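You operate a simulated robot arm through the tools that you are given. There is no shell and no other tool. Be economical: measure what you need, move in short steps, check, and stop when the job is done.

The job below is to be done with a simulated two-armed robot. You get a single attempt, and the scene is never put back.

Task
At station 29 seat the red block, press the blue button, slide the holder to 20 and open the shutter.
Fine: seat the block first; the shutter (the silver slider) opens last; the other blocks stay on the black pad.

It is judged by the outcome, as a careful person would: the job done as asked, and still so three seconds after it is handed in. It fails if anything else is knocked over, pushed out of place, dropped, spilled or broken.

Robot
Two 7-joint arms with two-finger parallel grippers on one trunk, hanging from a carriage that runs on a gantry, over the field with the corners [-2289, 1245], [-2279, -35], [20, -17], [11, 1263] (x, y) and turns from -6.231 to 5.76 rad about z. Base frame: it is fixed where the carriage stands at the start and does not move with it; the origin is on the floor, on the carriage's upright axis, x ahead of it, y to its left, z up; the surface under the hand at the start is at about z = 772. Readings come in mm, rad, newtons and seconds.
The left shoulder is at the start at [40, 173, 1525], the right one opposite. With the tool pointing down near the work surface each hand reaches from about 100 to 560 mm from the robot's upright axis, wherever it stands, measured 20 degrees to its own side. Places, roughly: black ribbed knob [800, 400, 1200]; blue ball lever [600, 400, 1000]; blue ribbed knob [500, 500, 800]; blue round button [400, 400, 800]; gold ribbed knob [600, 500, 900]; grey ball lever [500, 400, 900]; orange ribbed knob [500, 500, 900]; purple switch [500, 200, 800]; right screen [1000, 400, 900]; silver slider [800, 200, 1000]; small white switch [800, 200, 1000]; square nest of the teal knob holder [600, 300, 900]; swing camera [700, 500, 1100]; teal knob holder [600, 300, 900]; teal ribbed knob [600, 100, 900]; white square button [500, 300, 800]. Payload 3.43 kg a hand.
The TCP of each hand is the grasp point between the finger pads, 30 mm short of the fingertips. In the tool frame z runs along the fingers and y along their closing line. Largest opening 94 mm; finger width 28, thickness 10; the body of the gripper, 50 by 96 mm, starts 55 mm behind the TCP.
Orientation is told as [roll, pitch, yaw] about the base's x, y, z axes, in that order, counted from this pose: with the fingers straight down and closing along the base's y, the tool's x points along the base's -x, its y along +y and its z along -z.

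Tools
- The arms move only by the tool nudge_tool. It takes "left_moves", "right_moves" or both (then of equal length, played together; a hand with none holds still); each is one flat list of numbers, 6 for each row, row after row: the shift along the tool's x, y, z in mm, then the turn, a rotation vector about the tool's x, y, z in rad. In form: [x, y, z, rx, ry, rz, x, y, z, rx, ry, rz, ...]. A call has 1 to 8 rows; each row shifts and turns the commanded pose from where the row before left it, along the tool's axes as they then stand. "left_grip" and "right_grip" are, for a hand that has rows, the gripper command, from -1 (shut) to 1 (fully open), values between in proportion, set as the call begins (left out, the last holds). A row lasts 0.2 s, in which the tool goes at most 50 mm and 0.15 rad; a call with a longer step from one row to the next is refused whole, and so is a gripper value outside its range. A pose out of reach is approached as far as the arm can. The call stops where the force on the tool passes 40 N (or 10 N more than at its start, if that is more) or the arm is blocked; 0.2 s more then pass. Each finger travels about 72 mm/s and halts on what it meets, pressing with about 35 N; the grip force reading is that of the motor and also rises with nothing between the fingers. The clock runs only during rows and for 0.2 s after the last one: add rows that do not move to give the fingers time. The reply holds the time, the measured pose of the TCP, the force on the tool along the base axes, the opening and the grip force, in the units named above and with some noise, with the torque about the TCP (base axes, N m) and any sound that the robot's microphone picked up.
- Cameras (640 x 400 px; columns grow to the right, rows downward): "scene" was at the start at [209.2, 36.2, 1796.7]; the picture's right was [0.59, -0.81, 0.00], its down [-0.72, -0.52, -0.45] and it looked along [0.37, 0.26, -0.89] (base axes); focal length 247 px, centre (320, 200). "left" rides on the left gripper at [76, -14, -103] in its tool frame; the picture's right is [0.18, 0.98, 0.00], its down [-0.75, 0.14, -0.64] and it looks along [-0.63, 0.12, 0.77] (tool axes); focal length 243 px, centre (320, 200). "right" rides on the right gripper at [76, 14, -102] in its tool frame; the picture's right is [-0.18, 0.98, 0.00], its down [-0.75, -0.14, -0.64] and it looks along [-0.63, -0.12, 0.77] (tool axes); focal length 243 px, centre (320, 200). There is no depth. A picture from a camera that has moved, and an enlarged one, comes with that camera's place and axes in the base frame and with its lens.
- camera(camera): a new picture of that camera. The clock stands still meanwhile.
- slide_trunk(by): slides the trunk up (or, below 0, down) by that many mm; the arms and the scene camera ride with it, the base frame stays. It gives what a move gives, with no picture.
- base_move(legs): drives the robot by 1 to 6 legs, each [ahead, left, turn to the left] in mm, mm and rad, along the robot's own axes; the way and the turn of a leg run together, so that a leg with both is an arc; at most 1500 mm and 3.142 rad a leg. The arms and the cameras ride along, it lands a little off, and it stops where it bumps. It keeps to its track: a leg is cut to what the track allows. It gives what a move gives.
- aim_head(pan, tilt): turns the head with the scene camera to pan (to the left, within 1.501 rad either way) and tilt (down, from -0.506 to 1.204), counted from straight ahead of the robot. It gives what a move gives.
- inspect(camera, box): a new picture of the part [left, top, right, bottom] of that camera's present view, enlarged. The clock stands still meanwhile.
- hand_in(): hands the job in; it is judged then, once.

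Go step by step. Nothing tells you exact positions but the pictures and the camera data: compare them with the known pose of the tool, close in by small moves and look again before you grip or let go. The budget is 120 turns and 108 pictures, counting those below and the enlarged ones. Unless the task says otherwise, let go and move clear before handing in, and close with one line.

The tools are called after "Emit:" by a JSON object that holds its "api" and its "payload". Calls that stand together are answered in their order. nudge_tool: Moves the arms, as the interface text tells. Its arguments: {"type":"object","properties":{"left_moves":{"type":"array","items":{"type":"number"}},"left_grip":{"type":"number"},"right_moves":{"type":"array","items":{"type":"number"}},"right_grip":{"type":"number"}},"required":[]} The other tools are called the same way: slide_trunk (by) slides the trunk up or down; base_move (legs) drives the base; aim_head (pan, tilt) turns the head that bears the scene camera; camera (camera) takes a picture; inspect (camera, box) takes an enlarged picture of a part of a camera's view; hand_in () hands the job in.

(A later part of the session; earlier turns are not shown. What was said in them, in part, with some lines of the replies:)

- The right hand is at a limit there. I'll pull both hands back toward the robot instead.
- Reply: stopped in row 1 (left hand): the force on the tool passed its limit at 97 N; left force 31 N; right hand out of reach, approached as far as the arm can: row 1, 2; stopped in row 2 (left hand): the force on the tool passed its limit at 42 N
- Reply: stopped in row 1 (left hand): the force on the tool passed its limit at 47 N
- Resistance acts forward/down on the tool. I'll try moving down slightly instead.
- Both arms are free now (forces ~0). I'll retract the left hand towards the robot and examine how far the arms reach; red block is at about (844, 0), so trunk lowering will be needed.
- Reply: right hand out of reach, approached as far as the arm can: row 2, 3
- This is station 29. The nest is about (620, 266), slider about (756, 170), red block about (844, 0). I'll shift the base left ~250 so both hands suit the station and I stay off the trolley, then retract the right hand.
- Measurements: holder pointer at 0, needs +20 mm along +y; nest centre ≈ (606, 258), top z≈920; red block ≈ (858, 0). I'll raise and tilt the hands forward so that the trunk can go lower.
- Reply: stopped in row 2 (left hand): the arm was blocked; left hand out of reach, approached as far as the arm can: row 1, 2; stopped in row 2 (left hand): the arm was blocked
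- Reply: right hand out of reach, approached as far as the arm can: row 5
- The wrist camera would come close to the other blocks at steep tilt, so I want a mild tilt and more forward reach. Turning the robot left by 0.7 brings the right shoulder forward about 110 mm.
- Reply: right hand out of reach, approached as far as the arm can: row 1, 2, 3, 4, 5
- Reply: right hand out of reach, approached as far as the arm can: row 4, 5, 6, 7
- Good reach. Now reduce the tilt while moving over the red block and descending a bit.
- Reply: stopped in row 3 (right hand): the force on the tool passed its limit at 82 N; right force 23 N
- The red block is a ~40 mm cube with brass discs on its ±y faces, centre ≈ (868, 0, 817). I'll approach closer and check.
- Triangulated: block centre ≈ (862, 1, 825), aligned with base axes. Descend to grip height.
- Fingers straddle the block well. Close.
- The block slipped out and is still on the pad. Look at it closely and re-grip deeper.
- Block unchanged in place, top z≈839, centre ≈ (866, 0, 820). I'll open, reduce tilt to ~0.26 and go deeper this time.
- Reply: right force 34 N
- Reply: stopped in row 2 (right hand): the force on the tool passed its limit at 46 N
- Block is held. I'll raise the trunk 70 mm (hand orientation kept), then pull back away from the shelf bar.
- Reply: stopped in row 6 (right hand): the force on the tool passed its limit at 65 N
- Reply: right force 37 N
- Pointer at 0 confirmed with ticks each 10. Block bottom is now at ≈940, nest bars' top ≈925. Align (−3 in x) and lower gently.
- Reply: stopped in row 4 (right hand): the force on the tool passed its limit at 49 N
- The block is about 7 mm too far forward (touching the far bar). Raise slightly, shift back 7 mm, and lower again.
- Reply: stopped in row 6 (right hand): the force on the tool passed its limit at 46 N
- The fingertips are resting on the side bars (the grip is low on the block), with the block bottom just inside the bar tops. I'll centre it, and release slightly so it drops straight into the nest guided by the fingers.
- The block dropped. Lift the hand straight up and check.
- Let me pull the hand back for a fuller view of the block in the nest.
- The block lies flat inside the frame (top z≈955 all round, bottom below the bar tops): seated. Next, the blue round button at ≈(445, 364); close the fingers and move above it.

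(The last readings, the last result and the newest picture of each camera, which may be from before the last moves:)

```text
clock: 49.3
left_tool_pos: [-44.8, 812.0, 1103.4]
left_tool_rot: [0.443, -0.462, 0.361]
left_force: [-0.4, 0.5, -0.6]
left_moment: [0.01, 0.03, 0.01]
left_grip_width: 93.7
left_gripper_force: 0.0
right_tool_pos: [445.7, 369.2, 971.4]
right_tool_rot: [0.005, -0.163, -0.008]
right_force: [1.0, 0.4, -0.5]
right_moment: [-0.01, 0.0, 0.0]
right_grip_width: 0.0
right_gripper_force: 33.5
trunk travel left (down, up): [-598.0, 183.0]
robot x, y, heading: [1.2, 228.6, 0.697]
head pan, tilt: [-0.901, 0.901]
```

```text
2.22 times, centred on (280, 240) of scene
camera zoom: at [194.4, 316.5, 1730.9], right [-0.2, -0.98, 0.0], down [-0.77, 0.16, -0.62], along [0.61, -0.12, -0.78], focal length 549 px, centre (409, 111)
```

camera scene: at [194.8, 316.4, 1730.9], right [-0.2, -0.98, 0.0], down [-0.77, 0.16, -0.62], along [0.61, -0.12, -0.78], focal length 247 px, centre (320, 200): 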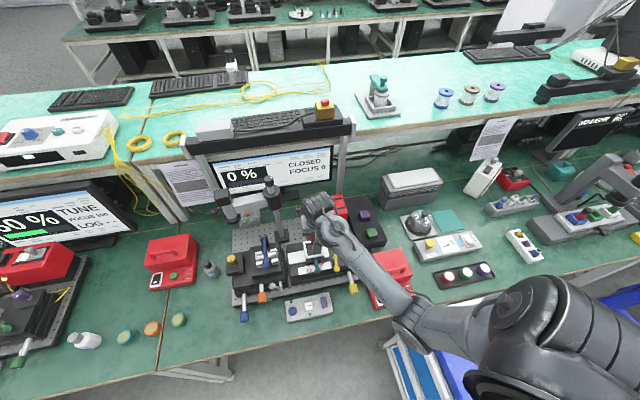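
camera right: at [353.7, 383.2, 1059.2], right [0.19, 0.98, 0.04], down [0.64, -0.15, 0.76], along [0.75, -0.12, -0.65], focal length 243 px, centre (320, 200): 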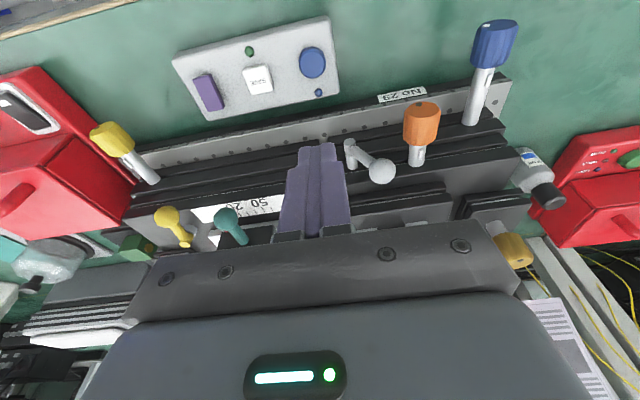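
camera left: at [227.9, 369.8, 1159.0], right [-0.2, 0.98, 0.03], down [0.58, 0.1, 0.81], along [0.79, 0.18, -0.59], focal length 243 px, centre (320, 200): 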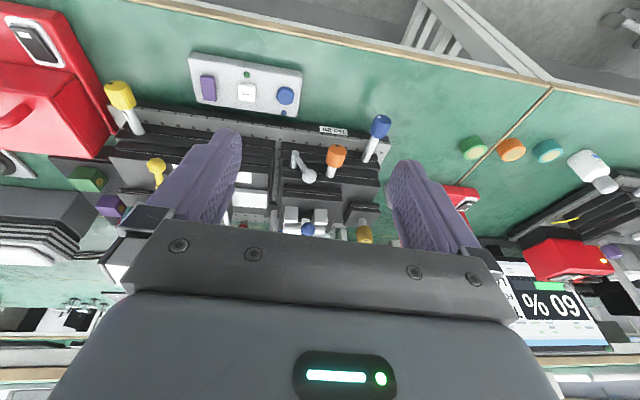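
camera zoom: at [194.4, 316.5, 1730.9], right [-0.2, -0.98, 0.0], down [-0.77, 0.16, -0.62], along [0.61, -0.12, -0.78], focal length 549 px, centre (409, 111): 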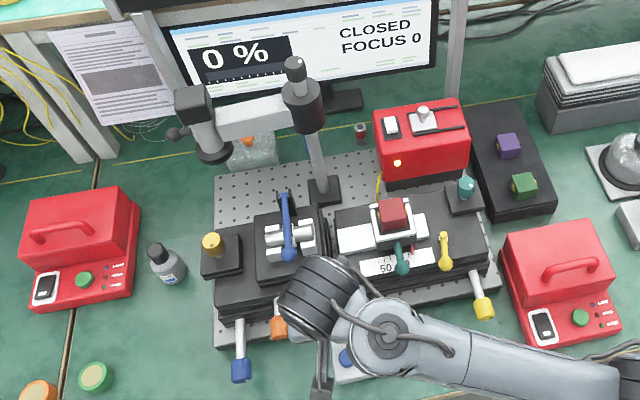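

Button centre ≈ (443, 367.5). Make the tool vertical and descend to just above it.

Emit:
{"api": "nudge_tool", "payload": {"right_moves": [4.7, -0.4, 24.6, 0, 0.055, 0, 3.4, -0.4, 24.8, 0, 0.055, 0, 2.0, -0.4, 25, 0, 0.053, 0, 0.7, -0.4, 22, 0, 0, 0, 0, 0, 0, 0, 0, 0]}}

Emit:
{"api": "camera", "payload": {"camera": "right"}}

```text
clock: 50.5
left_tool_pos: [-45.3, 810.9, 1104.2]
left_tool_rot: [0.445, -0.46, 0.361]
left_force: [0.4, -0.3, 1.0]
left_moment: [-0.02, -0.03, -0.03]
left_grip_width: 94.1
left_gripper_force: 0.0
right_tool_pos: [442.0, 366.7, 873.7]
right_tool_rot: [0.006, 0.0, -0.005]
right_force: [-0.9, 0.1, -0.3]
right_moment: [0.01, 0.0, 0.02]
right_grip_width: 0.0
right_gripper_force: 33.0
trunk travel left (down, up): [-598.0, 183.0]
robot x, y, heading: [4.2, 227.1, 0.697]
head pan, tilt: [-0.901, 0.901]
```

```text
43 pictures are left
camera right: at [366.0, 381.2, 975.6], right [0.19, 0.98, 0.01], down [0.75, -0.15, 0.64], along [0.63, -0.12, -0.77], focal length 243 px, centre (320, 200)
```

right: 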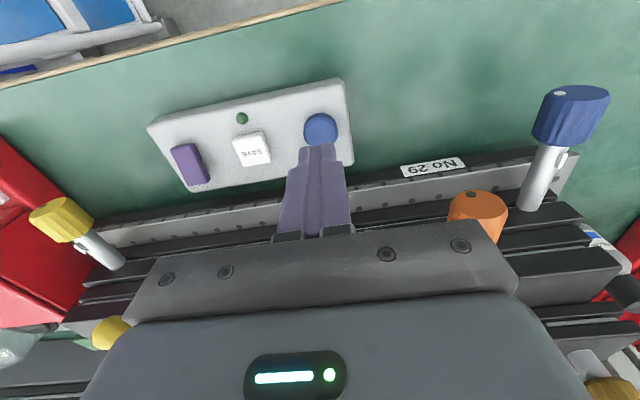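

Aligned. Descend and press.

Emit:
{"api": "nudge_tool", "payload": {"right_moves": [0, 0, 12, 0, 0, 0, 0, 0, 12, 0, 0, 0, 0, 0, 5, 0, 0, 0, 0, 0, 4, 0, 0, 0, 0, 0, 4, 0, 0, 0, 0, 0, 4, 0, 0, 0, 0, 0, 4, 0, 0, 0, 0, 0, 4, 0, 0, 0]}}

Emit:
{"api": "inspect", "payload": {"camera": "right", "box": [220, 60, 420, 190]}}

Emit:
{"api": "inspect", "payload": {"camera": "scene", "box": [230, 140, 350, 200]}}

```text
clock: 52.3
left_tool_pos: [-45.2, 811.1, 1104.4]
left_tool_rot: [0.442, -0.462, 0.359]
left_force: [-1.1, 0.0, -0.7]
left_moment: [0.01, -0.02, 0.01]
left_grip_width: 94.0
left_gripper_force: 0.0
right_tool_pos: [443.3, 368.2, 824.9]
right_tool_rot: [0.005, 0.002, -0.007]
right_force: [-0.1, -0.3, -0.2]
right_moment: [0.0, -0.01, 0.04]
right_grip_width: 0.0
right_gripper_force: 33.2
trunk travel left (down, up): [-598.0, 183.0]
robot x, y, heading: [-0.3, 231.2, 0.702]
head pan, tilt: [-0.901, 0.901]
```

```text
3.08 times, centred on (320, 125) of right
camera zoom: at [366.3, 380.9, 926.6], right [0.19, 0.98, 0.0], down [0.75, -0.15, 0.64], along [0.63, -0.12, -0.77], focal length 746 px, centre (320, 431)
```

zoom: 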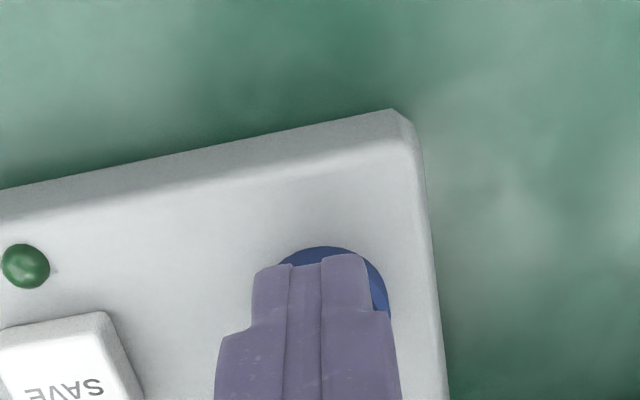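

```text
5.33 times, centred on (290, 170) of scene
camera zoom: at [194.3, 316.1, 1730.8], right [-0.2, -0.98, 0.0], down [-0.77, 0.16, -0.62], along [0.61, -0.12, -0.78], focal length 1318 px, centre (480, 360)
```

zoom: 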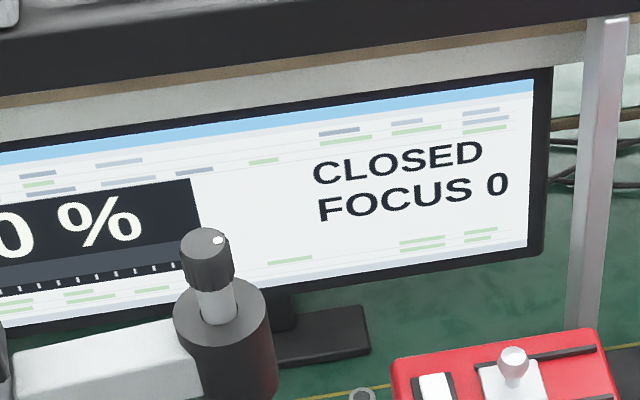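

No contact yet at tip z≈795; continue in small steps.

Emit:
{"api": "nudge_tool", "payload": {"right_moves": [0, 1.5, 2, 0, 0, 0, 0, 0, 2, 0, 0, 0, 0, 0, 2, 0, 0, 0, 0, 0, 2, 0, 0, 0, 0, 0, 2, 0, 0, 0, 0, 0, 2, 0, 0, 0, 0, 0, 2, 0, 0, 0]}}

Emit:
{"api": "inspect", "payload": {"camera": "right", "box": [220, 60, 420, 190]}}

```text
clock: 53.9
left_tool_pos: [-44.6, 808.1, 1103.6]
left_tool_rot: [0.442, -0.46, 0.362]
left_force: [-0.2, 0.3, 0.1]
left_moment: [0.03, -0.01, -0.01]
left_grip_width: 94.3
left_gripper_force: 0.1
right_tool_pos: [446.2, 370.5, 818.1]
right_tool_rot: [0.012, -0.003, -0.005]
right_force: [-6.9, -5.8, 25.3]
right_moment: [-0.21, 0.53, -0.01]
right_grip_width: 0.0
right_gripper_force: 32.7
trunk travel left (down, up): [-598.0, 183.0]
robot x, y, heading: [-1.1, 226.3, 0.696]
head pan, tilt: [-0.901, 0.901]
heard: click
stopped in row 7 (right hand): the force on the tool passed its limit at 47 N (the readings are from after the stop); the commanded pose is now the measured one
```

```text
3.08 times, centred on (320, 125) of right
camera zoom: at [368.6, 383.2, 918.7], right [0.19, 0.98, 0.01], down [0.75, -0.15, 0.64], along [0.63, -0.11, -0.77], focal length 746 px, centre (320, 431)
```

zoom: 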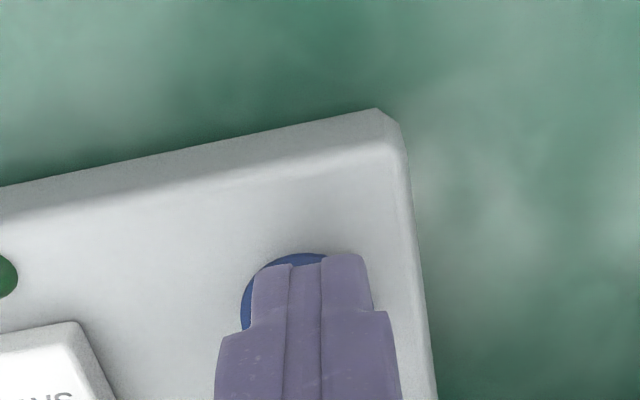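

A click was heard. Lift off and check the indicator LED.

Emit:
{"api": "nudge_tool", "payload": {"right_moves": [0, 0, -5, 0, 0, 0, 0, 0, -20, 0, 0, 0, 0, 0, -35, 0, 0, 0, 0, 0, -40, 0, 0, 0, 0, 0, -40, 0, 0, 0, 0, 0, -30, 0, 0, 0]}}

Emit:
{"api": "camera", "payload": {"camera": "right"}}

Emit:
{"api": "inspect", "payload": {"camera": "scene", "box": [200, 140, 360, 300]}}

```text
clock: 55.3
left_tool_pos: [-44.4, 809.5, 1103.5]
left_tool_rot: [0.445, -0.46, 0.359]
left_force: [0.4, 0.1, 0.4]
left_moment: [0.0, 0.0, 0.01]
left_grip_width: 94.0
left_gripper_force: 0.1
right_tool_pos: [443.7, 368.6, 984.4]
right_tool_rot: [0.008, 0.001, -0.006]
right_force: [1.2, 0.4, -1.0]
right_moment: [0.01, -0.02, -0.01]
right_grip_width: 0.2
right_gripper_force: 33.2
trunk travel left (down, up): [-598.0, 183.0]
robot x, y, heading: [0.1, 228.6, 0.7]
head pan, tilt: [-0.901, 0.901]
```

```text
39 pictures are left
camera right: at [366.6, 382.5, 1085.5], right [0.19, 0.98, 0.01], down [0.75, -0.15, 0.64], along [0.63, -0.12, -0.77], focal length 243 px, centre (320, 200)
```

right: 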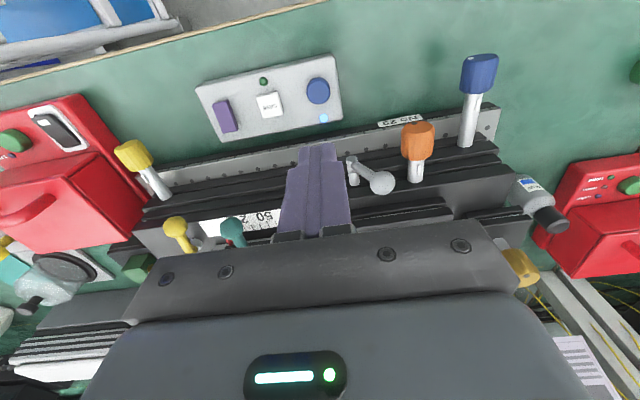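

```text
2.50 times, centred on (280, 220) of scene
camera zoom: at [194.4, 316.0, 1730.8], right [-0.2, -0.98, 0.0], down [-0.77, 0.16, -0.62], along [0.61, -0.12, -0.78], focal length 618 px, centre (420, 150)
```

zoom: 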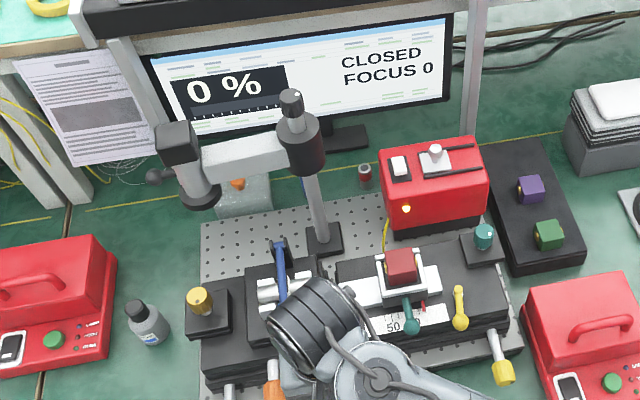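

Blue LED is lit, so the button is done. Next, move to the −y side of the holder to push it +20 mm along its scale.

Emit:
{"api": "nudge_tool", "payload": {"right_moves": [0, -41, -7, 0, 0, 0, 0, -41, -7, 0, 0, 0, 0, -41, -7, 0, 0, 0, 0, -41, -7, 0, 0, 0, -42, 0, 0, 0, 0, 0, -42, 0, 0, 0, 0, 0, -42, 0, 0, 0, 0, 0, -42, 0, 0, 0, 0, 0]}}

Emit:
{"api": "camera", "payload": {"camera": "right"}}

```text
clock: 56.9
left_tool_pos: [-44.7, 811.8, 1105.7]
left_tool_rot: [0.445, -0.462, 0.359]
left_force: [0.2, 0.1, 0.4]
left_moment: [-0.02, 0.0, -0.04]
left_grip_width: 94.1
left_gripper_force: 0.2
right_tool_pos: [550.3, 204.2, 1011.2]
right_tool_rot: [0.009, -0.001, -0.02]
right_force: [1.6, 0.9, -5.9]
right_moment: [-0.28, -0.25, -0.19]
right_grip_width: 0.1
right_gripper_force: 33.4
trunk travel left (down, up): [-598.0, 183.0]
robot x, y, heading: [-1.5, 226.6, 0.703]
head pan, tilt: [-0.901, 0.901]
stopped in row 7 (right hand): the force on the tool passed its limit at 61 N (the readings are from after the stop); the commanded pose is now the measured one
```

```text
37 pictures are left
camera right: at [474.5, 219.3, 1111.8], right [0.2, 0.98, 0.01], down [0.75, -0.16, 0.64], along [0.63, -0.12, -0.77], focal length 243 px, centre (320, 200)
```

right: 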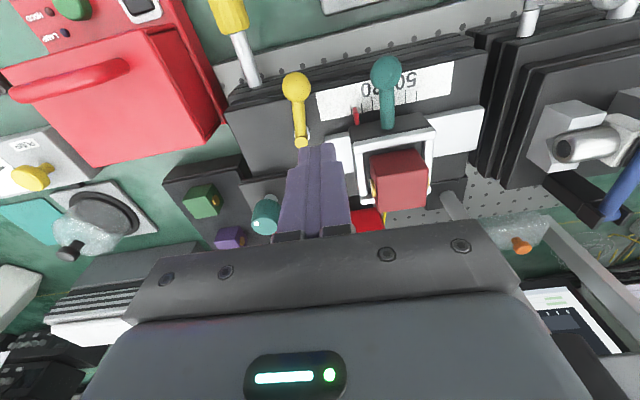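

Wrist limit again; raise the trunk 80 mm, then go forward and down.

Emit:
{"api": "slide_trunk", "payload": {"by": 80}}

Emit:
{"api": "nudge_tool", "payload": {"right_moves": [0, 0, 30, 0, 0, 0, 0, 0, 35, 0, 0, 0, -30, 0, 10, 0, 0, 0.018, -32, 0, 10, 0, 0, 0, 0, 0, 15, 0, 0, 0]}}

Emit:
{"api": "camera", "payload": {"camera": "right"}}

```text
clock: 58.0
left_tool_pos: [-44.9, 810.1, 1184.0]
left_tool_rot: [0.443, -0.46, 0.36]
left_force: [0.0, -0.6, 0.1]
left_moment: [0.0, -0.01, 0.02]
left_grip_width: 94.2
left_gripper_force: 0.1
right_tool_pos: [550.9, 204.1, 1090.2]
right_tool_rot: [0.01, -0.001, -0.018]
right_force: [0.3, 4.7, -4.9]
right_moment: [-0.72, -0.44, -0.49]
right_grip_width: 0.0
right_gripper_force: 33.2
trunk travel left (down, up): [-678.0, 103.0]
robot x, y, heading: [-2.9, 229.3, 0.697]
head pan, tilt: [-0.901, 0.901]
```

```text
clock: 59.2
left_tool_pos: [-44.7, 810.8, 1184.5]
left_tool_rot: [0.444, -0.462, 0.36]
left_force: [-0.7, -0.2, -0.3]
left_moment: [-0.04, -0.04, -0.01]
left_grip_width: 94.0
left_gripper_force: 0.1
right_tool_pos: [612.0, 202.8, 991.1]
right_tool_rot: [0.008, 0.0, -0.037]
right_force: [-0.4, -1.1, 0.6]
right_moment: [0.0, 0.01, 0.0]
right_grip_width: 0.1
right_gripper_force: 33.3
trunk travel left (down, up): [-678.0, 103.0]
robot x, y, heading: [-3.0, 230.0, 0.695]
head pan, tilt: [-0.901, 0.901]
```

```text
36 pictures are left
camera right: at [536.6, 219.8, 1092.2], right [0.22, 0.98, 0.01], down [0.75, -0.17, 0.64], along [0.63, -0.14, -0.77], focal length 243 px, centre (320, 200)
```

right: 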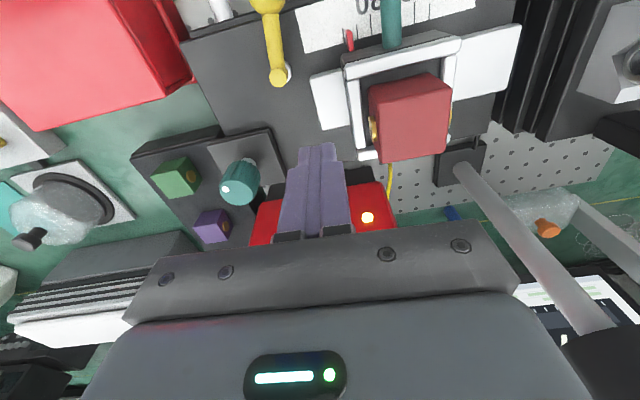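

Clear of obstacles. Fix the small yaw and descend beside the nest's −y bar.

Emit:
{"api": "nudge_tool", "payload": {"right_moves": [0, 0, 20, 0, 0, -0.037, 0, 0, 20, 0, 0, 0, 0, 0, 3, 0, 0, 0, 0, 0, 0, 0, 0, 0]}}

Emit:
{"api": "inspect", "payload": {"camera": "right", "box": [220, 0, 480, 170]}}

Emit:
{"api": "inspect", "payload": {"camera": "scene", "box": [270, 210, 370, 290]}}

```text
clock: 60.2
left_tool_pos: [-45.3, 810.2, 1184.4]
left_tool_rot: [0.444, -0.461, 0.359]
left_force: [-0.4, -0.5, -0.4]
left_moment: [0.03, 0.01, -0.02]
left_grip_width: 93.8
left_gripper_force: 0.0
right_tool_pos: [612.9, 204.1, 948.4]
right_tool_rot: [0.007, -0.003, 0.001]
right_force: [-0.2, -1.0, 0.4]
right_moment: [0.04, 0.03, 0.0]
right_grip_width: 0.0
right_gripper_force: 32.6
trunk travel left (down, up): [-678.0, 103.0]
robot x, y, heading: [0.8, 229.9, 0.703]
head pan, tilt: [-0.901, 0.901]
```

```text
2.35 times, centred on (350, 85) of right
camera zoom: at [536.2, 217.8, 1049.1], right [0.18, 0.98, 0.01], down [0.75, -0.15, 0.64], along [0.63, -0.11, -0.77], focal length 571 px, centre (249, 471)
```

zoom: 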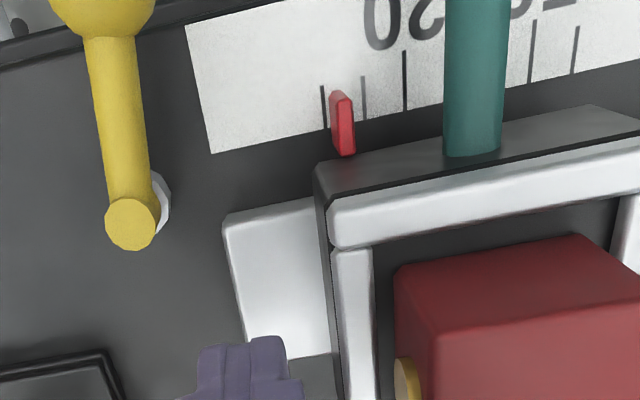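

```text
5.00 times, centred on (320, 250) of scene
camera zoom: at [194.2, 315.9, 1810.8], right [-0.2, -0.98, 0.0], down [-0.77, 0.16, -0.62], along [0.61, -0.12, -0.78], focal length 1236 px, centre (320, -50)
```

zoom: 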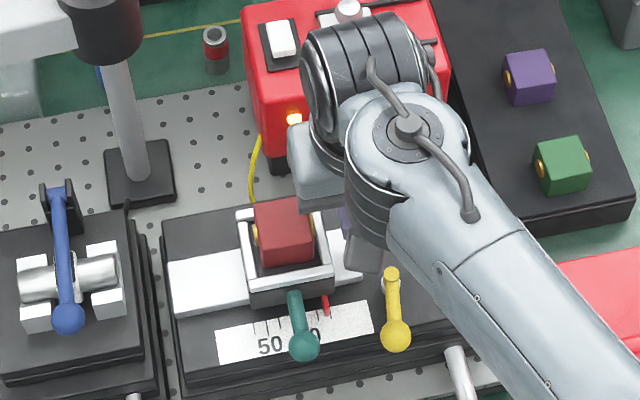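

Scale reads clearly: 0 / 10 / 20 ticks, 42 px per 10 in this view. Push +y slowly to find contact.

Emit:
{"api": "nudge_tool", "payload": {"right_moves": [0, 3, 0, 0, 0, 0, 0, 3, 0, 0, 0, 0, 0, 2, 0, 0, 0, 0, 0, 2, 0, 0, 0, 0, 0, 2, 0, 0, 0, 0, 0, 2, 0, 0, 0, 0, 0, 0, 0, 0, 0, 0]}}

Emit:
{"api": "inspect", "payload": {"camera": "right", "box": [220, 0, 480, 170]}}

```text
clock: 61.8
left_tool_pos: [-44.9, 809.8, 1184.0]
left_tool_rot: [0.443, -0.462, 0.36]
left_force: [-0.4, -0.3, -0.4]
left_moment: [-0.02, 0.03, 0.03]
left_grip_width: 94.1
left_gripper_force: 0.2
right_tool_pos: [612.4, 217.9, 948.6]
right_tool_rot: [0.008, -0.002, -0.001]
right_force: [-0.5, -0.1, 0.1]
right_moment: [0.03, 0.01, -0.03]
right_grip_width: 0.0
right_gripper_force: 32.9
trunk travel left (down, up): [-678.0, 103.0]
robot x, y, heading: [0.7, 226.7, 0.698]
head pan, tilt: [-0.901, 0.901]
```

```text
2.35 times, centred on (350, 85) of right
camera zoom: at [536.4, 231.6, 1049.2], right [0.18, 0.98, 0.01], down [0.75, -0.15, 0.64], along [0.63, -0.11, -0.77], focal length 571 px, centre (249, 471)
```

zoom: 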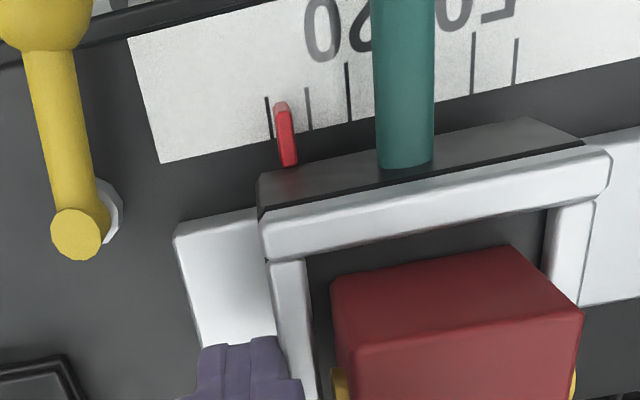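

Emit:
{"api": "nudge_tool", "payload": {"right_moves": [0, 2, 0, 0, 0, 0, 0, 2, 0, 0, 0, 0, 0, 2, 0, 0, 0, 0, 0, 2, 0, 0, 0, 0, 0, 0, 0, 0, 0, 0]}}

Emit:
{"api": "inspect", "payload": {"camera": "right", "box": [220, 0, 480, 170]}}

```text
clock: 63.0
left_tool_pos: [-45.6, 810.8, 1183.6]
left_tool_rot: [0.443, -0.461, 0.359]
left_force: [0.0, -0.8, 0.4]
left_moment: [-0.02, 0.01, -0.03]
left_grip_width: 93.9
left_gripper_force: 0.1
right_tool_pos: [612.7, 224.8, 947.8]
right_tool_rot: [0.009, -0.002, -0.001]
right_force: [-0.4, -1.1, 0.5]
right_moment: [-0.03, -0.03, 0.03]
right_grip_width: 0.2
right_gripper_force: 32.9
trunk travel left (down, up): [-678.0, 103.0]
robot x, y, heading: [-3.0, 228.6, 0.699]
head pan, tilt: [-0.901, 0.901]
```

```text
2.35 times, centred on (350, 85) of right
camera zoom: at [536.2, 239.0, 1049.3], right [0.18, 0.98, 0.01], down [0.75, -0.15, 0.64], along [0.63, -0.11, -0.77], focal length 571 px, centre (249, 471)
```

zoom: 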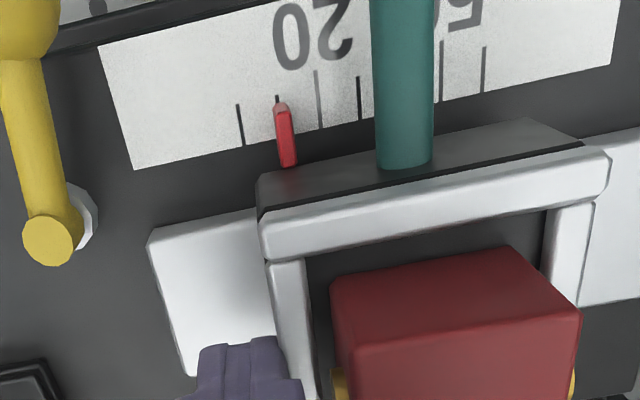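

The holder moves freely with my finger; pointer now reads ≈10. Push ~8 mm more and read again.

Emit:
{"api": "nudge_tool", "payload": {"right_moves": [0, 2, 0, 0, 0, 0, 0, 2, 0, 0, 0, 0, 0, 2, 0, 0, 0, 0, 0, 2, 0, 0, 0, 0, 0, 0, 0, 0, 0, 0, 0, 0, 0, 0, 0, 0]}}

Emit:
{"api": "inspect", "payload": {"camera": "right", "box": [280, 0, 400, 75]}}

```text
clock: 64.4
left_tool_pos: [-45.7, 810.6, 1184.0]
left_tool_rot: [0.444, -0.462, 0.359]
left_force: [0.2, -0.3, -1.0]
left_moment: [0.01, -0.02, 0.0]
left_grip_width: 94.1
left_gripper_force: 0.1
right_tool_pos: [613.1, 234.4, 948.5]
right_tool_rot: [0.01, 0.0, 0.0]
right_force: [-0.7, -0.3, 1.0]
right_moment: [-0.02, 0.01, 0.04]
right_grip_width: 0.1
right_gripper_force: 33.2
trunk travel left (down, up): [-678.0, 103.0]
robot x, y, heading: [1.3, 225.5, 0.694]
head pan, tilt: [-0.901, 0.901]
```

```text
5.33 times, centred on (340, 38) of right
camera zoom: at [536.4, 246.9, 1049.2], right [0.18, 0.98, 0.01], down [0.75, -0.15, 0.64], along [0.63, -0.11, -0.77], focal length 1294 px, centre (213, 1067)
```

zoom: 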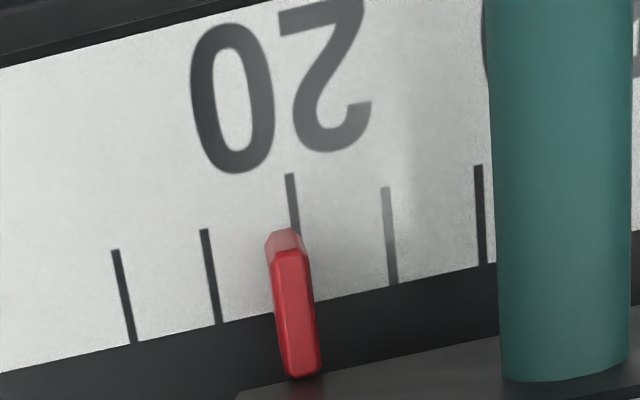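

Pointer is about 1.3 mm short of the 20 tick. Push 1.4 mm more.

Emit:
{"api": "nudge_tool", "payload": {"right_moves": [0, 1.4, 0, 0, 0, 0, 0, 0, 0, 0, 0, 0, 0, 0, 0, 0, 0, 0]}}

Emit:
{"api": "inspect", "payload": {"camera": "right", "box": [280, 0, 400, 75]}}

Emit:
{"api": "inspect", "payload": {"camera": "scene", "box": [290, 240, 350, 280]}}

```text
clock: 65.2
left_tool_pos: [-44.9, 810.3, 1183.9]
left_tool_rot: [0.443, -0.46, 0.361]
left_force: [0.2, 0.4, 0.4]
left_moment: [0.03, 0.0, 0.0]
left_grip_width: 93.7
left_gripper_force: 0.0
right_tool_pos: [612.6, 234.2, 947.4]
right_tool_rot: [0.007, -0.003, -0.001]
right_force: [-0.9, -0.1, -0.5]
right_moment: [0.0, 0.02, 0.01]
right_grip_width: 0.0
right_gripper_force: 33.3
trunk travel left (down, up): [-678.0, 103.0]
robot x, y, heading: [-0.8, 231.2, 0.698]
head pan, tilt: [-0.901, 0.901]
```

```text
5.33 times, centred on (340, 38) of right
camera zoom: at [536.4, 248.3, 1049.2], right [0.18, 0.98, 0.01], down [0.75, -0.15, 0.64], along [0.63, -0.11, -0.77], focal length 1294 px, centre (213, 1067)
```

zoom: 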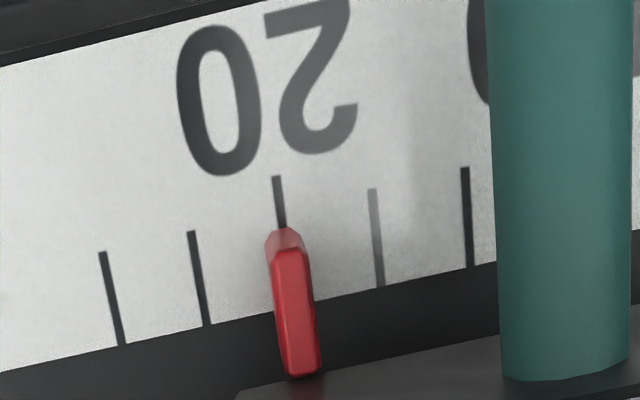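

```text
10.00 times, centred on (320, 260) of scene
camera zoom: at [194.2, 315.9, 1810.8], right [-0.2, -0.98, 0.0], down [-0.77, 0.16, -0.62], along [0.61, -0.12, -0.78], focal length 2471 px, centre (320, -400)
```

zoom: 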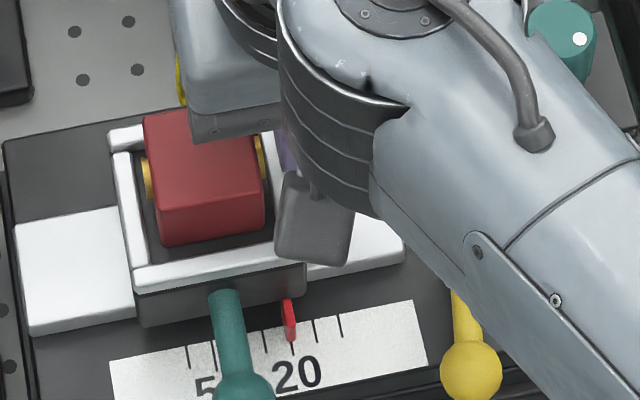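

The pointer sits exactly at 20 in both views. Back the finger off (−y), lift, and look at the shutter slider.

Emit:
{"api": "nudge_tool", "payload": {"right_moves": [0, -6, 0, 0, 0, 0, 0, -10, 0, 0, 0, 0, 0, -8, -35, 0, 0, 0, 0, -8, -40, 0, 0, 0, -20, -10, -35, 0, 0, 0, -30, -10, 0, 0, 0, 0, -20, -10, 0, 0, 0, 0]}}

Emit:
{"api": "camera", "payload": {"camera": "right"}}

Emit:
{"api": "inspect", "payload": {"camera": "scene", "box": [260, 160, 400, 280]}}

```text
clock: 66.8
left_tool_pos: [-45.1, 809.6, 1184.4]
left_tool_rot: [0.443, -0.461, 0.358]
left_force: [0.2, 0.4, 0.1]
left_moment: [-0.02, 0.01, -0.01]
left_grip_width: 94.0
left_gripper_force: 0.2
right_tool_pos: [684.5, 171.4, 1057.9]
right_tool_rot: [0.008, -0.002, 0.0]
right_force: [0.7, 0.2, -0.3]
right_moment: [0.0, -0.01, 0.02]
right_grip_width: 0.0
right_gripper_force: 33.1
trunk travel left (down, up): [-678.0, 103.0]
robot x, y, heading: [-2.3, 227.4, 0.696]
head pan, tilt: [-0.901, 0.901]
```

```text
28 pictures are left
camera right: at [607.4, 185.3, 1159.1], right [0.18, 0.98, 0.01], down [0.75, -0.15, 0.64], along [0.63, -0.11, -0.77], focal length 243 px, centre (320, 200)
```

right: 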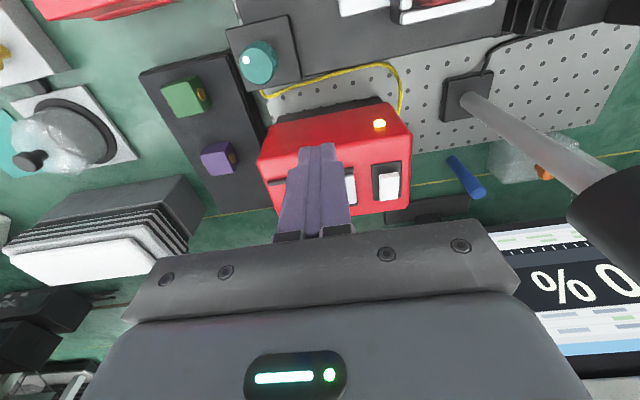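

```text
3.33 times, centred on (330, 220) of scene
camera zoom: at [194.3, 315.9, 1810.8], right [-0.2, -0.98, 0.0], down [-0.77, 0.16, -0.62], along [0.61, -0.12, -0.78], focal length 824 px, centre (287, 133)
```

zoom: 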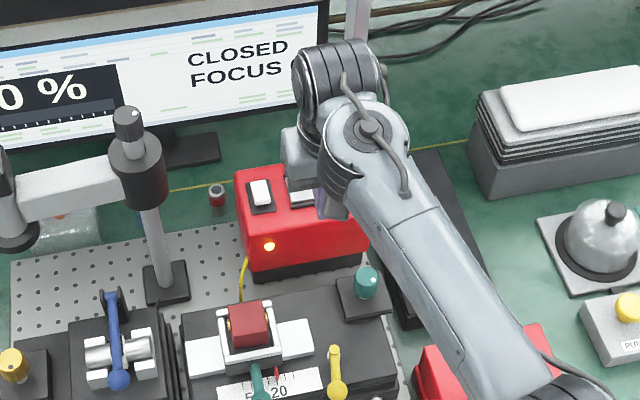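

Open the fingers to ~64 mm to see the knob between them.

Emit:
{"api": "nudge_tool", "payload": {"right_moves": [0, 0, 0, 0, 0, 0, 0, 0, 0, 0, 0, 0, 0, 0, 0, 0, 0, 0], "right_grip": 0.36}}

Emit:
{"api": "inspect", "payload": {"camera": "right", "box": [220, 80, 460, 230]}}

```text
clock: 67.6
left_tool_pos: [-45.3, 811.3, 1185.0]
left_tool_rot: [0.445, -0.461, 0.358]
left_force: [0.6, -0.3, 0.7]
left_moment: [-0.01, -0.02, -0.04]
left_grip_width: 93.7
left_gripper_force: 0.1
right_tool_pos: [684.1, 170.8, 1056.9]
right_tool_rot: [0.009, -0.001, 0.002]
right_force: [-0.4, 0.6, -0.1]
right_moment: [-0.02, 0.03, -0.01]
right_grip_width: 64.1
right_gripper_force: 0.0
trunk travel left (down, up): [-678.0, 103.0]
robot x, y, heading: [-1.7, 230.8, 0.7]
head pan, tilt: [-0.901, 0.901]
```

```text
2.67 times, centred on (340, 155) of right
camera zoom: at [607.1, 185.3, 1159.0], right [0.18, 0.98, 0.01], down [0.75, -0.15, 0.64], along [0.63, -0.11, -0.77], focal length 647 px, centre (267, 320)
```

zoom: 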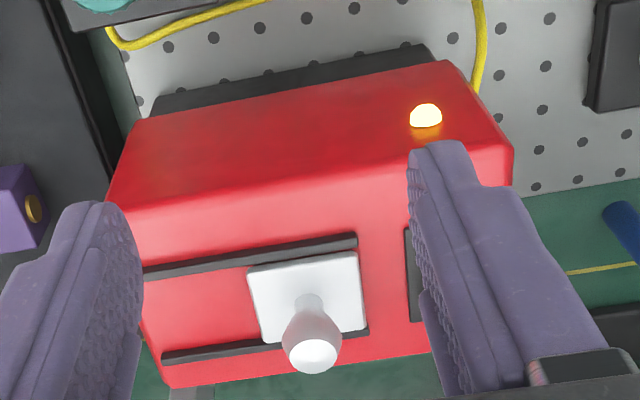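

Knob ball ≈ (771, 174, 975), ~22 mm across. Narrow the fingers to 40 mm and move above it.

Emit:
{"api": "nudge_tool", "payload": {"right_moves": [-28, 1, 8, 0, 0, 0, -28, 1, 8, 0, 0, 0, -28, 1, 8, 0, 0, 0, 0, 0, 0, 0, 0, 0], "right_grip": -0.15}}

Emit:
{"api": "inspect", "payload": {"camera": "right", "box": [220, 60, 460, 230]}}

Emit:
{"api": "camera", "payload": {"camera": "scene"}}

```text
clock: 68.6
left_tool_pos: [-44.4, 811.0, 1185.0]
left_tool_rot: [0.444, -0.46, 0.359]
left_force: [-0.2, 0.6, -0.5]
left_moment: [0.01, 0.0, 0.0]
left_grip_width: 94.0
left_gripper_force: 0.1
right_tool_pos: [766.7, 174.6, 1034.4]
right_tool_rot: [0.009, -0.002, 0.0]
right_force: [-0.7, 0.5, 0.5]
right_moment: [-0.02, 0.0, -0.03]
right_grip_width: 40.2
right_gripper_force: 0.0
trunk travel left (down, up): [-678.0, 103.0]
robot x, y, heading: [-1.4, 224.6, 0.698]
head pan, tilt: [-0.901, 0.901]
```

```text
2.35 times, centred on (340, 145) of right
camera zoom: at [690.3, 188.6, 1135.1], right [0.18, 0.98, 0.01], down [0.75, -0.15, 0.64], along [0.63, -0.11, -0.77], focal length 571 px, centre (273, 329)
```

zoom: 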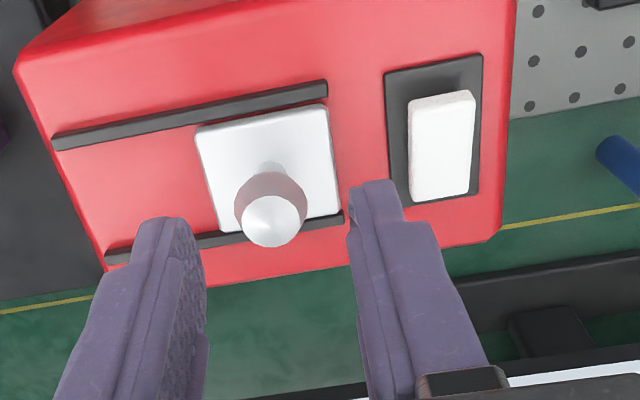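

```text
24 pictures are left
camera scene: at [194.1, 315.9, 1810.8], right [-0.2, -0.98, 0.0], down [-0.77, 0.16, -0.62], along [0.61, -0.12, -0.78], focal length 247 px, centre (320, 200)
```

scene: 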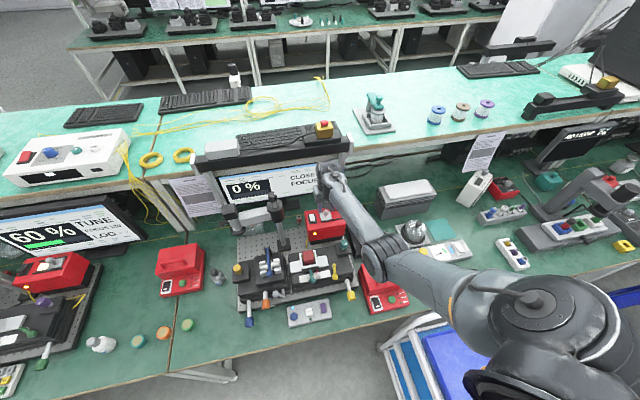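

Ball refined at (775, 173, 971). Descend to straddle it with tips just above the plate.

Emit:
{"api": "nudge_tool", "payload": {"right_moves": [-3, -0.5, 15, 0, 0, 0, -3, -0.5, 15, 0, 0, 0, -2, -0.5, 10, 0, 0, 0, 0, 0, 5, 0, 0, 0, 0, 0, 0, 0, 0, 0]}}

Emit:
{"api": "inspect", "payload": {"camera": "right", "box": [200, 60, 440, 230]}}

```text
clock: 69.8
left_tool_pos: [-44.9, 810.3, 1185.8]
left_tool_rot: [0.445, -0.461, 0.361]
left_force: [0.0, 0.8, 0.2]
left_moment: [0.03, 0.01, -0.01]
left_grip_width: 93.9
left_gripper_force: 0.1
right_tool_pos: [776.2, 174.8, 989.4]
right_tool_rot: [0.008, 0.0, 0.0]
right_force: [-0.4, 1.4, -0.1]
right_moment: [0.05, -0.01, 0.0]
right_grip_width: 40.2
right_gripper_force: 0.0
trunk travel left (down, up): [-678.0, 103.0]
robot x, y, heading: [2.9, 231.2, 0.697]
head pan, tilt: [-0.901, 0.901]
```

```text
2.35 times, centred on (320, 145) of right
camera zoom: at [698.4, 187.9, 1089.7], right [0.18, 0.98, 0.01], down [0.75, -0.15, 0.64], along [0.63, -0.11, -0.77], focal length 571 px, centre (320, 329)
```

zoom: 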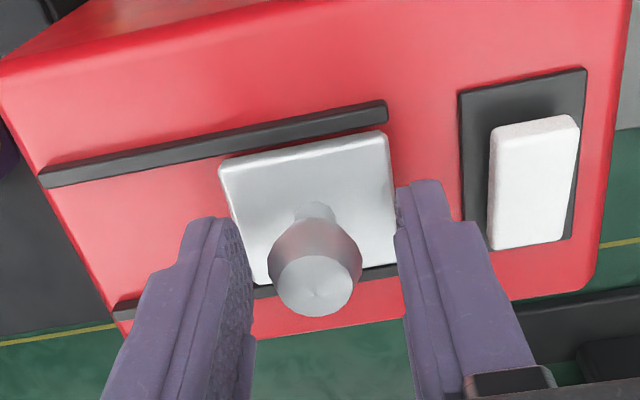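

The knob is between the fingers; push −y (along the slots) with the +y finger.

Emit:
{"api": "nudge_tool", "payload": {"right_moves": [0, -5, 0, 0, 0, 0, 0, -4, 0, 0, 0, 0, 0, -4, 0, 0, 0, 0, 0, -4, 0, 0, 0, 0, 0, -4, 0, 0, 0, 0, 0, -4, 0, 0, 0, 0, 0, 0, 0, 0, 0, 0]}}

Emit:
{"api": "inspect", "payload": {"camera": "right", "box": [200, 60, 440, 230]}}

Emit:
{"api": "inspect", "payload": {"camera": "scene", "box": [200, 150, 340, 270]}}

```text
clock: 71.4
left_tool_pos: [-45.7, 810.0, 1185.3]
left_tool_rot: [0.444, -0.462, 0.36]
left_force: [0.5, -0.1, -0.7]
left_moment: [0.02, 0.01, 0.0]
left_grip_width: 94.0
left_gripper_force: 0.2
right_tool_pos: [776.5, 149.1, 988.5]
right_tool_rot: [0.008, -0.001, 0.001]
right_force: [0.1, -0.1, 0.8]
right_moment: [-0.03, -0.01, -0.02]
right_grip_width: 39.8
right_gripper_force: 0.2
trunk travel left (down, up): [-678.0, 103.0]
robot x, y, heading: [0.8, 228.4, 0.698]
head pan, tilt: [-0.901, 0.901]
```

```text
2.35 times, centred on (320, 145) of right
camera zoom: at [698.1, 161.9, 1089.8], right [0.18, 0.98, 0.01], down [0.75, -0.15, 0.64], along [0.63, -0.11, -0.77], focal length 571 px, centre (320, 329)
```

zoom: 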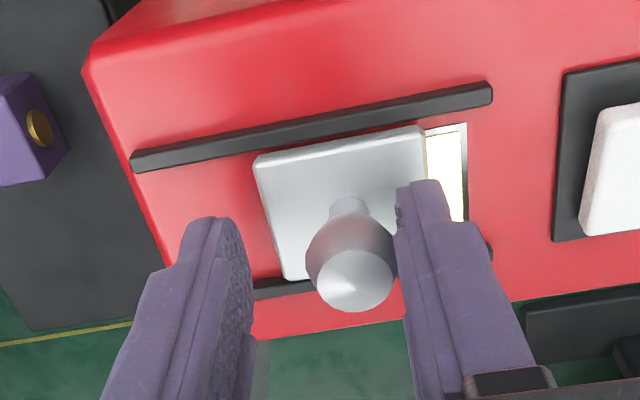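

```text
3.33 times, centred on (270, 210) of scene
camera zoom: at [194.2, 315.9, 1810.8], right [-0.2, -0.98, 0.0], down [-0.77, 0.16, -0.62], along [0.61, -0.12, -0.78], focal length 824 px, centre (487, 167)
```

zoom: 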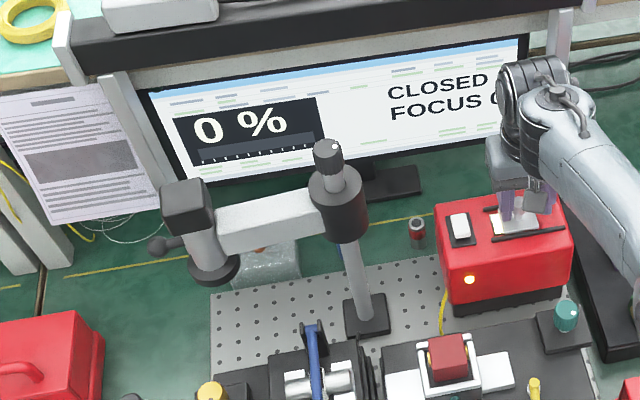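

The shutter slides, exposing a bright window. Continue to its end of travel.

Emit:
{"api": "nudge_tool", "payload": {"right_moves": [0, -4, 0, 0, 0, 0, 0, -4, 0, 0, 0, 0, 0, -4, 0, 0, 0, 0, 0, -4, 0, 0, 0, 0, 0, -4, 0, 0, 0, 0, 0, -3, 0, 0, 0, 0, 0, 0, 0, 0, 0, 0]}}

Emit:
{"api": "inspect", "payload": {"camera": "right", "box": [200, 60, 440, 230]}}

Emit:
{"api": "inspect", "payload": {"camera": "scene", "box": [200, 150, 340, 270]}}

```text
clock: 73.0
left_tool_pos: [-44.6, 810.0, 1184.0]
left_tool_rot: [0.445, -0.461, 0.359]
left_force: [-0.5, -0.3, -0.6]
left_moment: [-0.02, 0.02, -0.03]
left_grip_width: 93.8
left_gripper_force: 0.1
right_tool_pos: [774.7, 126.5, 988.5]
right_tool_rot: [0.008, -0.001, 0.0]
right_force: [-0.1, -0.4, 0.4]
right_moment: [-0.02, 0.0, -0.05]
right_grip_width: 40.0
right_gripper_force: 0.2
trunk travel left (down, up): [-678.0, 103.0]
robot x, y, heading: [-1.3, 227.6, 0.698]
head pan, tilt: [-0.901, 0.901]
```

```text
2.35 times, centred on (320, 145) of right
camera zoom: at [698.5, 139.7, 1089.7], right [0.18, 0.98, 0.01], down [0.75, -0.15, 0.64], along [0.63, -0.11, -0.77], focal length 571 px, centre (320, 329)
```

zoom: 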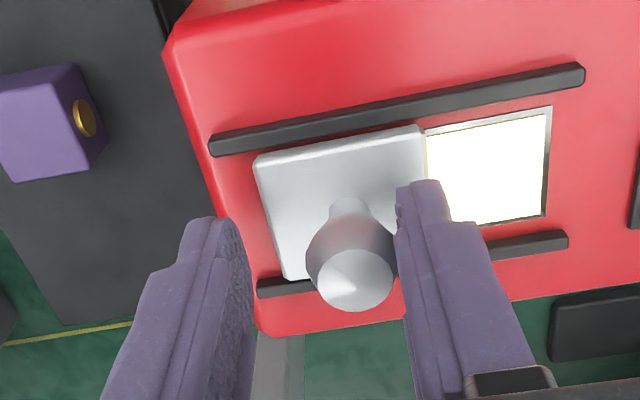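

```text
3.33 times, centred on (270, 210) of scene
camera zoom: at [194.2, 315.9, 1810.8], right [-0.2, -0.98, 0.0], down [-0.77, 0.16, -0.62], along [0.61, -0.12, -0.78], focal length 824 px, centre (487, 167)
```

zoom: 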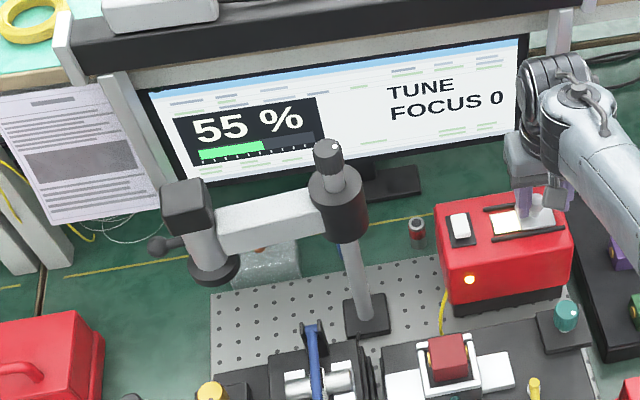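

Screen switched to "TUNE", shutter open. Push the last ~10 mm to the stop.

Emit:
{"api": "nudge_tool", "payload": {"right_moves": [0, -3, 0, 0, 0, 0, 0, -3, 0, 0, 0, 0, 0, -2, 0, 0, 0, 0, 0, -2, 0, 0, 0, 0, 0, -2, 0, 0, 0, 0, 0, -2, 0, 0, 0, 0, 0, -2, 0, 0, 0, 0]}}

Emit:
{"api": "inspect", "payload": {"camera": "right", "box": [200, 60, 440, 230]}}

```text
clock: 74.6
left_tool_pos: [-46.1, 814.3, 1185.8]
left_tool_rot: [0.445, -0.461, 0.359]
left_force: [0.2, -0.9, 0.1]
left_moment: [0.03, -0.04, -0.01]
left_grip_width: 93.9
left_gripper_force: 0.0
right_tool_pos: [774.9, 114.7, 988.4]
right_tool_rot: [0.012, 0.0, 0.002]
right_force: [-0.5, 14.5, 0.8]
right_moment: [0.25, -0.01, 0.06]
right_grip_width: 47.9
right_gripper_force: 7.1
trunk travel left (down, up): [-678.0, 103.0]
robot x, y, heading: [0.8, 226.6, 0.699]
head pan, tilt: [-0.901, 0.901]
```

```text
2.35 times, centred on (320, 145) of right
camera zoom: at [698.5, 127.4, 1089.6], right [0.18, 0.98, 0.01], down [0.75, -0.15, 0.64], along [0.63, -0.11, -0.77], focal length 571 px, centre (320, 329)
```

zoom: 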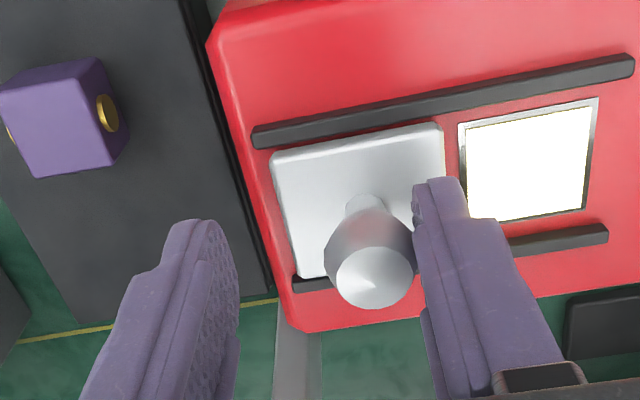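

End stop reached, window fully open. Back off +y a few mm, lift and withdraw.

Emit:
{"api": "nudge_tool", "payload": {"right_moves": [0, 6, 0, 0, 0, 0, 0, 4, 0, 0, 0, 0, 0, 0, -25, 0, 0, 0, 0, 0, -30, 0, 0, 0, 10, -10, -30, 0, 0, 0, 40, -10, 0, 0, 0, 0, 40, -10, 0, 0, 0, 0]}}

Emit:
{"api": "nudge_tool", "payload": {"right_moves": [40, -20, 0, 0, 0, 0, 40, -20, 0, 0, 0, 0, 40, -20, 0, 0, 0, 0, 40, -20, 5, 0, 0, 0]}}

Emit:
{"api": "camera", "payload": {"camera": "scene"}}

Emit:
{"api": "inspect", "payload": {"camera": "scene", "box": [220, 170, 380, 330]}}

```text
clock: 76.2
left_tool_pos: [-46.1, 810.8, 1184.4]
left_tool_rot: [0.443, -0.46, 0.359]
left_force: [0.1, -0.1, 0.2]
left_moment: [-0.01, 0.0, 0.01]
left_grip_width: 93.7
left_gripper_force: 0.1
right_tool_pos: [683.7, 91.1, 1072.1]
right_tool_rot: [0.009, 0.001, 0.0]
right_force: [-0.2, 0.0, -0.1]
right_moment: [-0.01, 0.0, 0.02]
right_grip_width: 39.6
right_gripper_force: 0.1
trunk travel left (down, up): [-678.0, 103.0]
robot x, y, heading: [-3.0, 230.1, 0.699]
head pan, tilt: [-0.901, 0.901]
```

```text
clock: 76.7
left_tool_pos: [-44.7, 811.1, 1185.4]
left_tool_rot: [0.443, -0.462, 0.359]
left_force: [0.3, 0.3, 0.4]
left_moment: [0.0, 0.07, 0.04]
left_grip_width: 94.0
left_gripper_force: 0.0
right_tool_pos: [650.5, 73.7, 1071.6]
right_tool_rot: [0.009, -0.014, -0.01]
right_force: [6.1, -1.5, -17.3]
right_moment: [0.11, -0.74, 0.11]
right_grip_width: 39.7
right_gripper_force: 0.0
trunk travel left (down, up): [-678.0, 103.0]
robot x, y, heading: [-5.3, 231.5, 0.695]
head pan, tilt: [-0.901, 0.901]
stopped in row 2 (right hand): the force on the tool passed its limit at 72 N (the readings are from after the stop); the commanded pose is now the measured one
```

```text
17 pictures are left
camera scene: at [194.4, 316.0, 1810.9], right [-0.2, -0.98, 0.0], down [-0.77, 0.16, -0.62], along [0.61, -0.12, -0.78], focal length 247 px, centre (320, 200)
```

scene: 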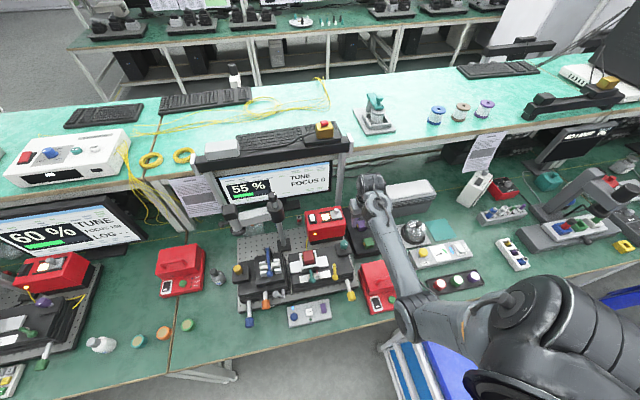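

```text
2.50 times, centred on (300, 250) of scene
camera zoom: at [194.4, 316.0, 1810.9], right [-0.2, -0.98, 0.0], down [-0.77, 0.16, -0.62], along [0.61, -0.12, -0.78], focal length 618 px, centre (370, 75)
```

zoom: 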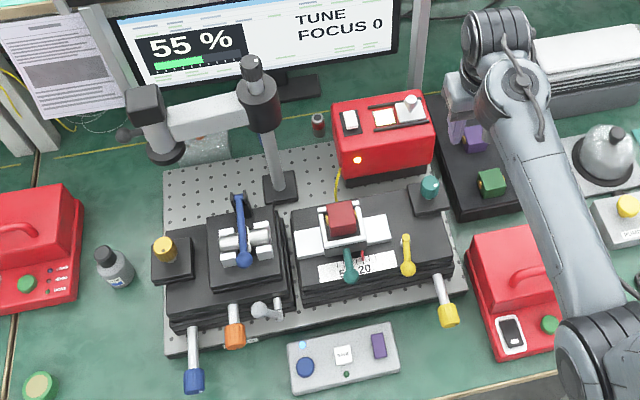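

All four steps appear done and the hand is clear. One last check of pointer and block.

Emit:
{"api": "inspect", "payload": {"camera": "scene", "box": [290, 240, 340, 285]}}

Emit:
{"api": "inspect", "payload": {"camera": "right", "box": [340, 0, 560, 150]}}

```text
8.89 times, centred on (315, 262) of scene
camera zoom: at [194.4, 316.0, 1810.9], right [-0.2, -0.98, 0.0], down [-0.77, 0.16, -0.62], along [0.61, -0.12, -0.78], focal length 2196 px, centre (364, -356)
```

zoom: 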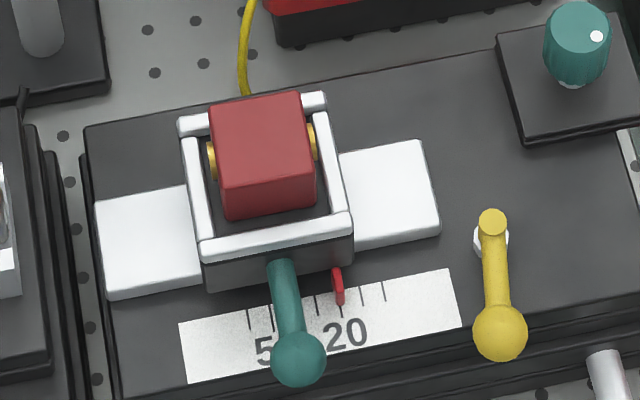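

```text
2.67 times, centred on (450, 75) of right
camera zoom: at [573.1, 87.1, 1171.9], right [0.19, 0.98, 0.01], down [0.74, -0.15, 0.65], along [0.64, -0.12, -0.76], focal length 647 px, centre (-27, 533)
```

zoom: 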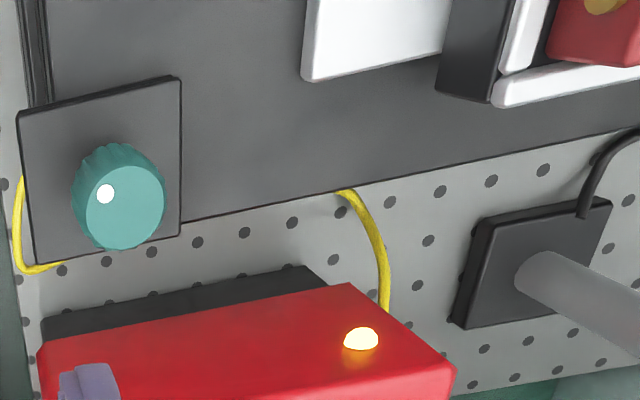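

Emit:
{"api": "inspect", "payload": {"camera": "right", "box": [490, 0, 640, 94]}}

```text
4.26 times, centred on (565, 47) of right
camera zoom: at [573.1, 87.1, 1171.9], right [0.19, 0.98, 0.01], down [0.74, -0.15, 0.65], along [0.64, -0.12, -0.76], focal length 1032 px, centre (-723, 851)
```

zoom: 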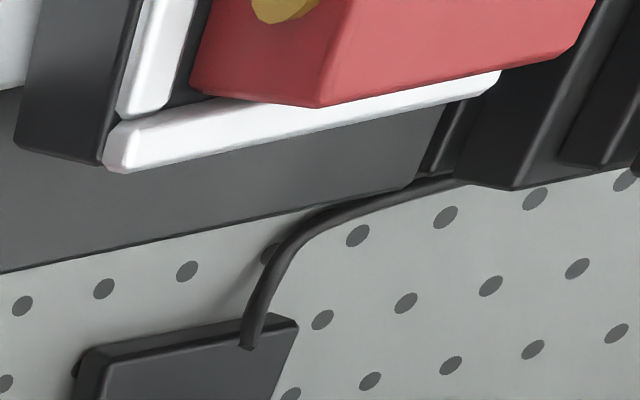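

The block lies inside the frame with its edges parallel to the bars, the holder reads 20, the button LED is lit and the shutter is fully open. Everything else is in place, so I'm handing in.

Emit:
{"api": "hand_in", "payload": {}}

```text
The job is handed in.
```

At station 29 the red block is seated, the blue button is pressed (its LED is lit), the holder reads 20, and the shutter was opened last. The purple and green blocks are still on the black pad.
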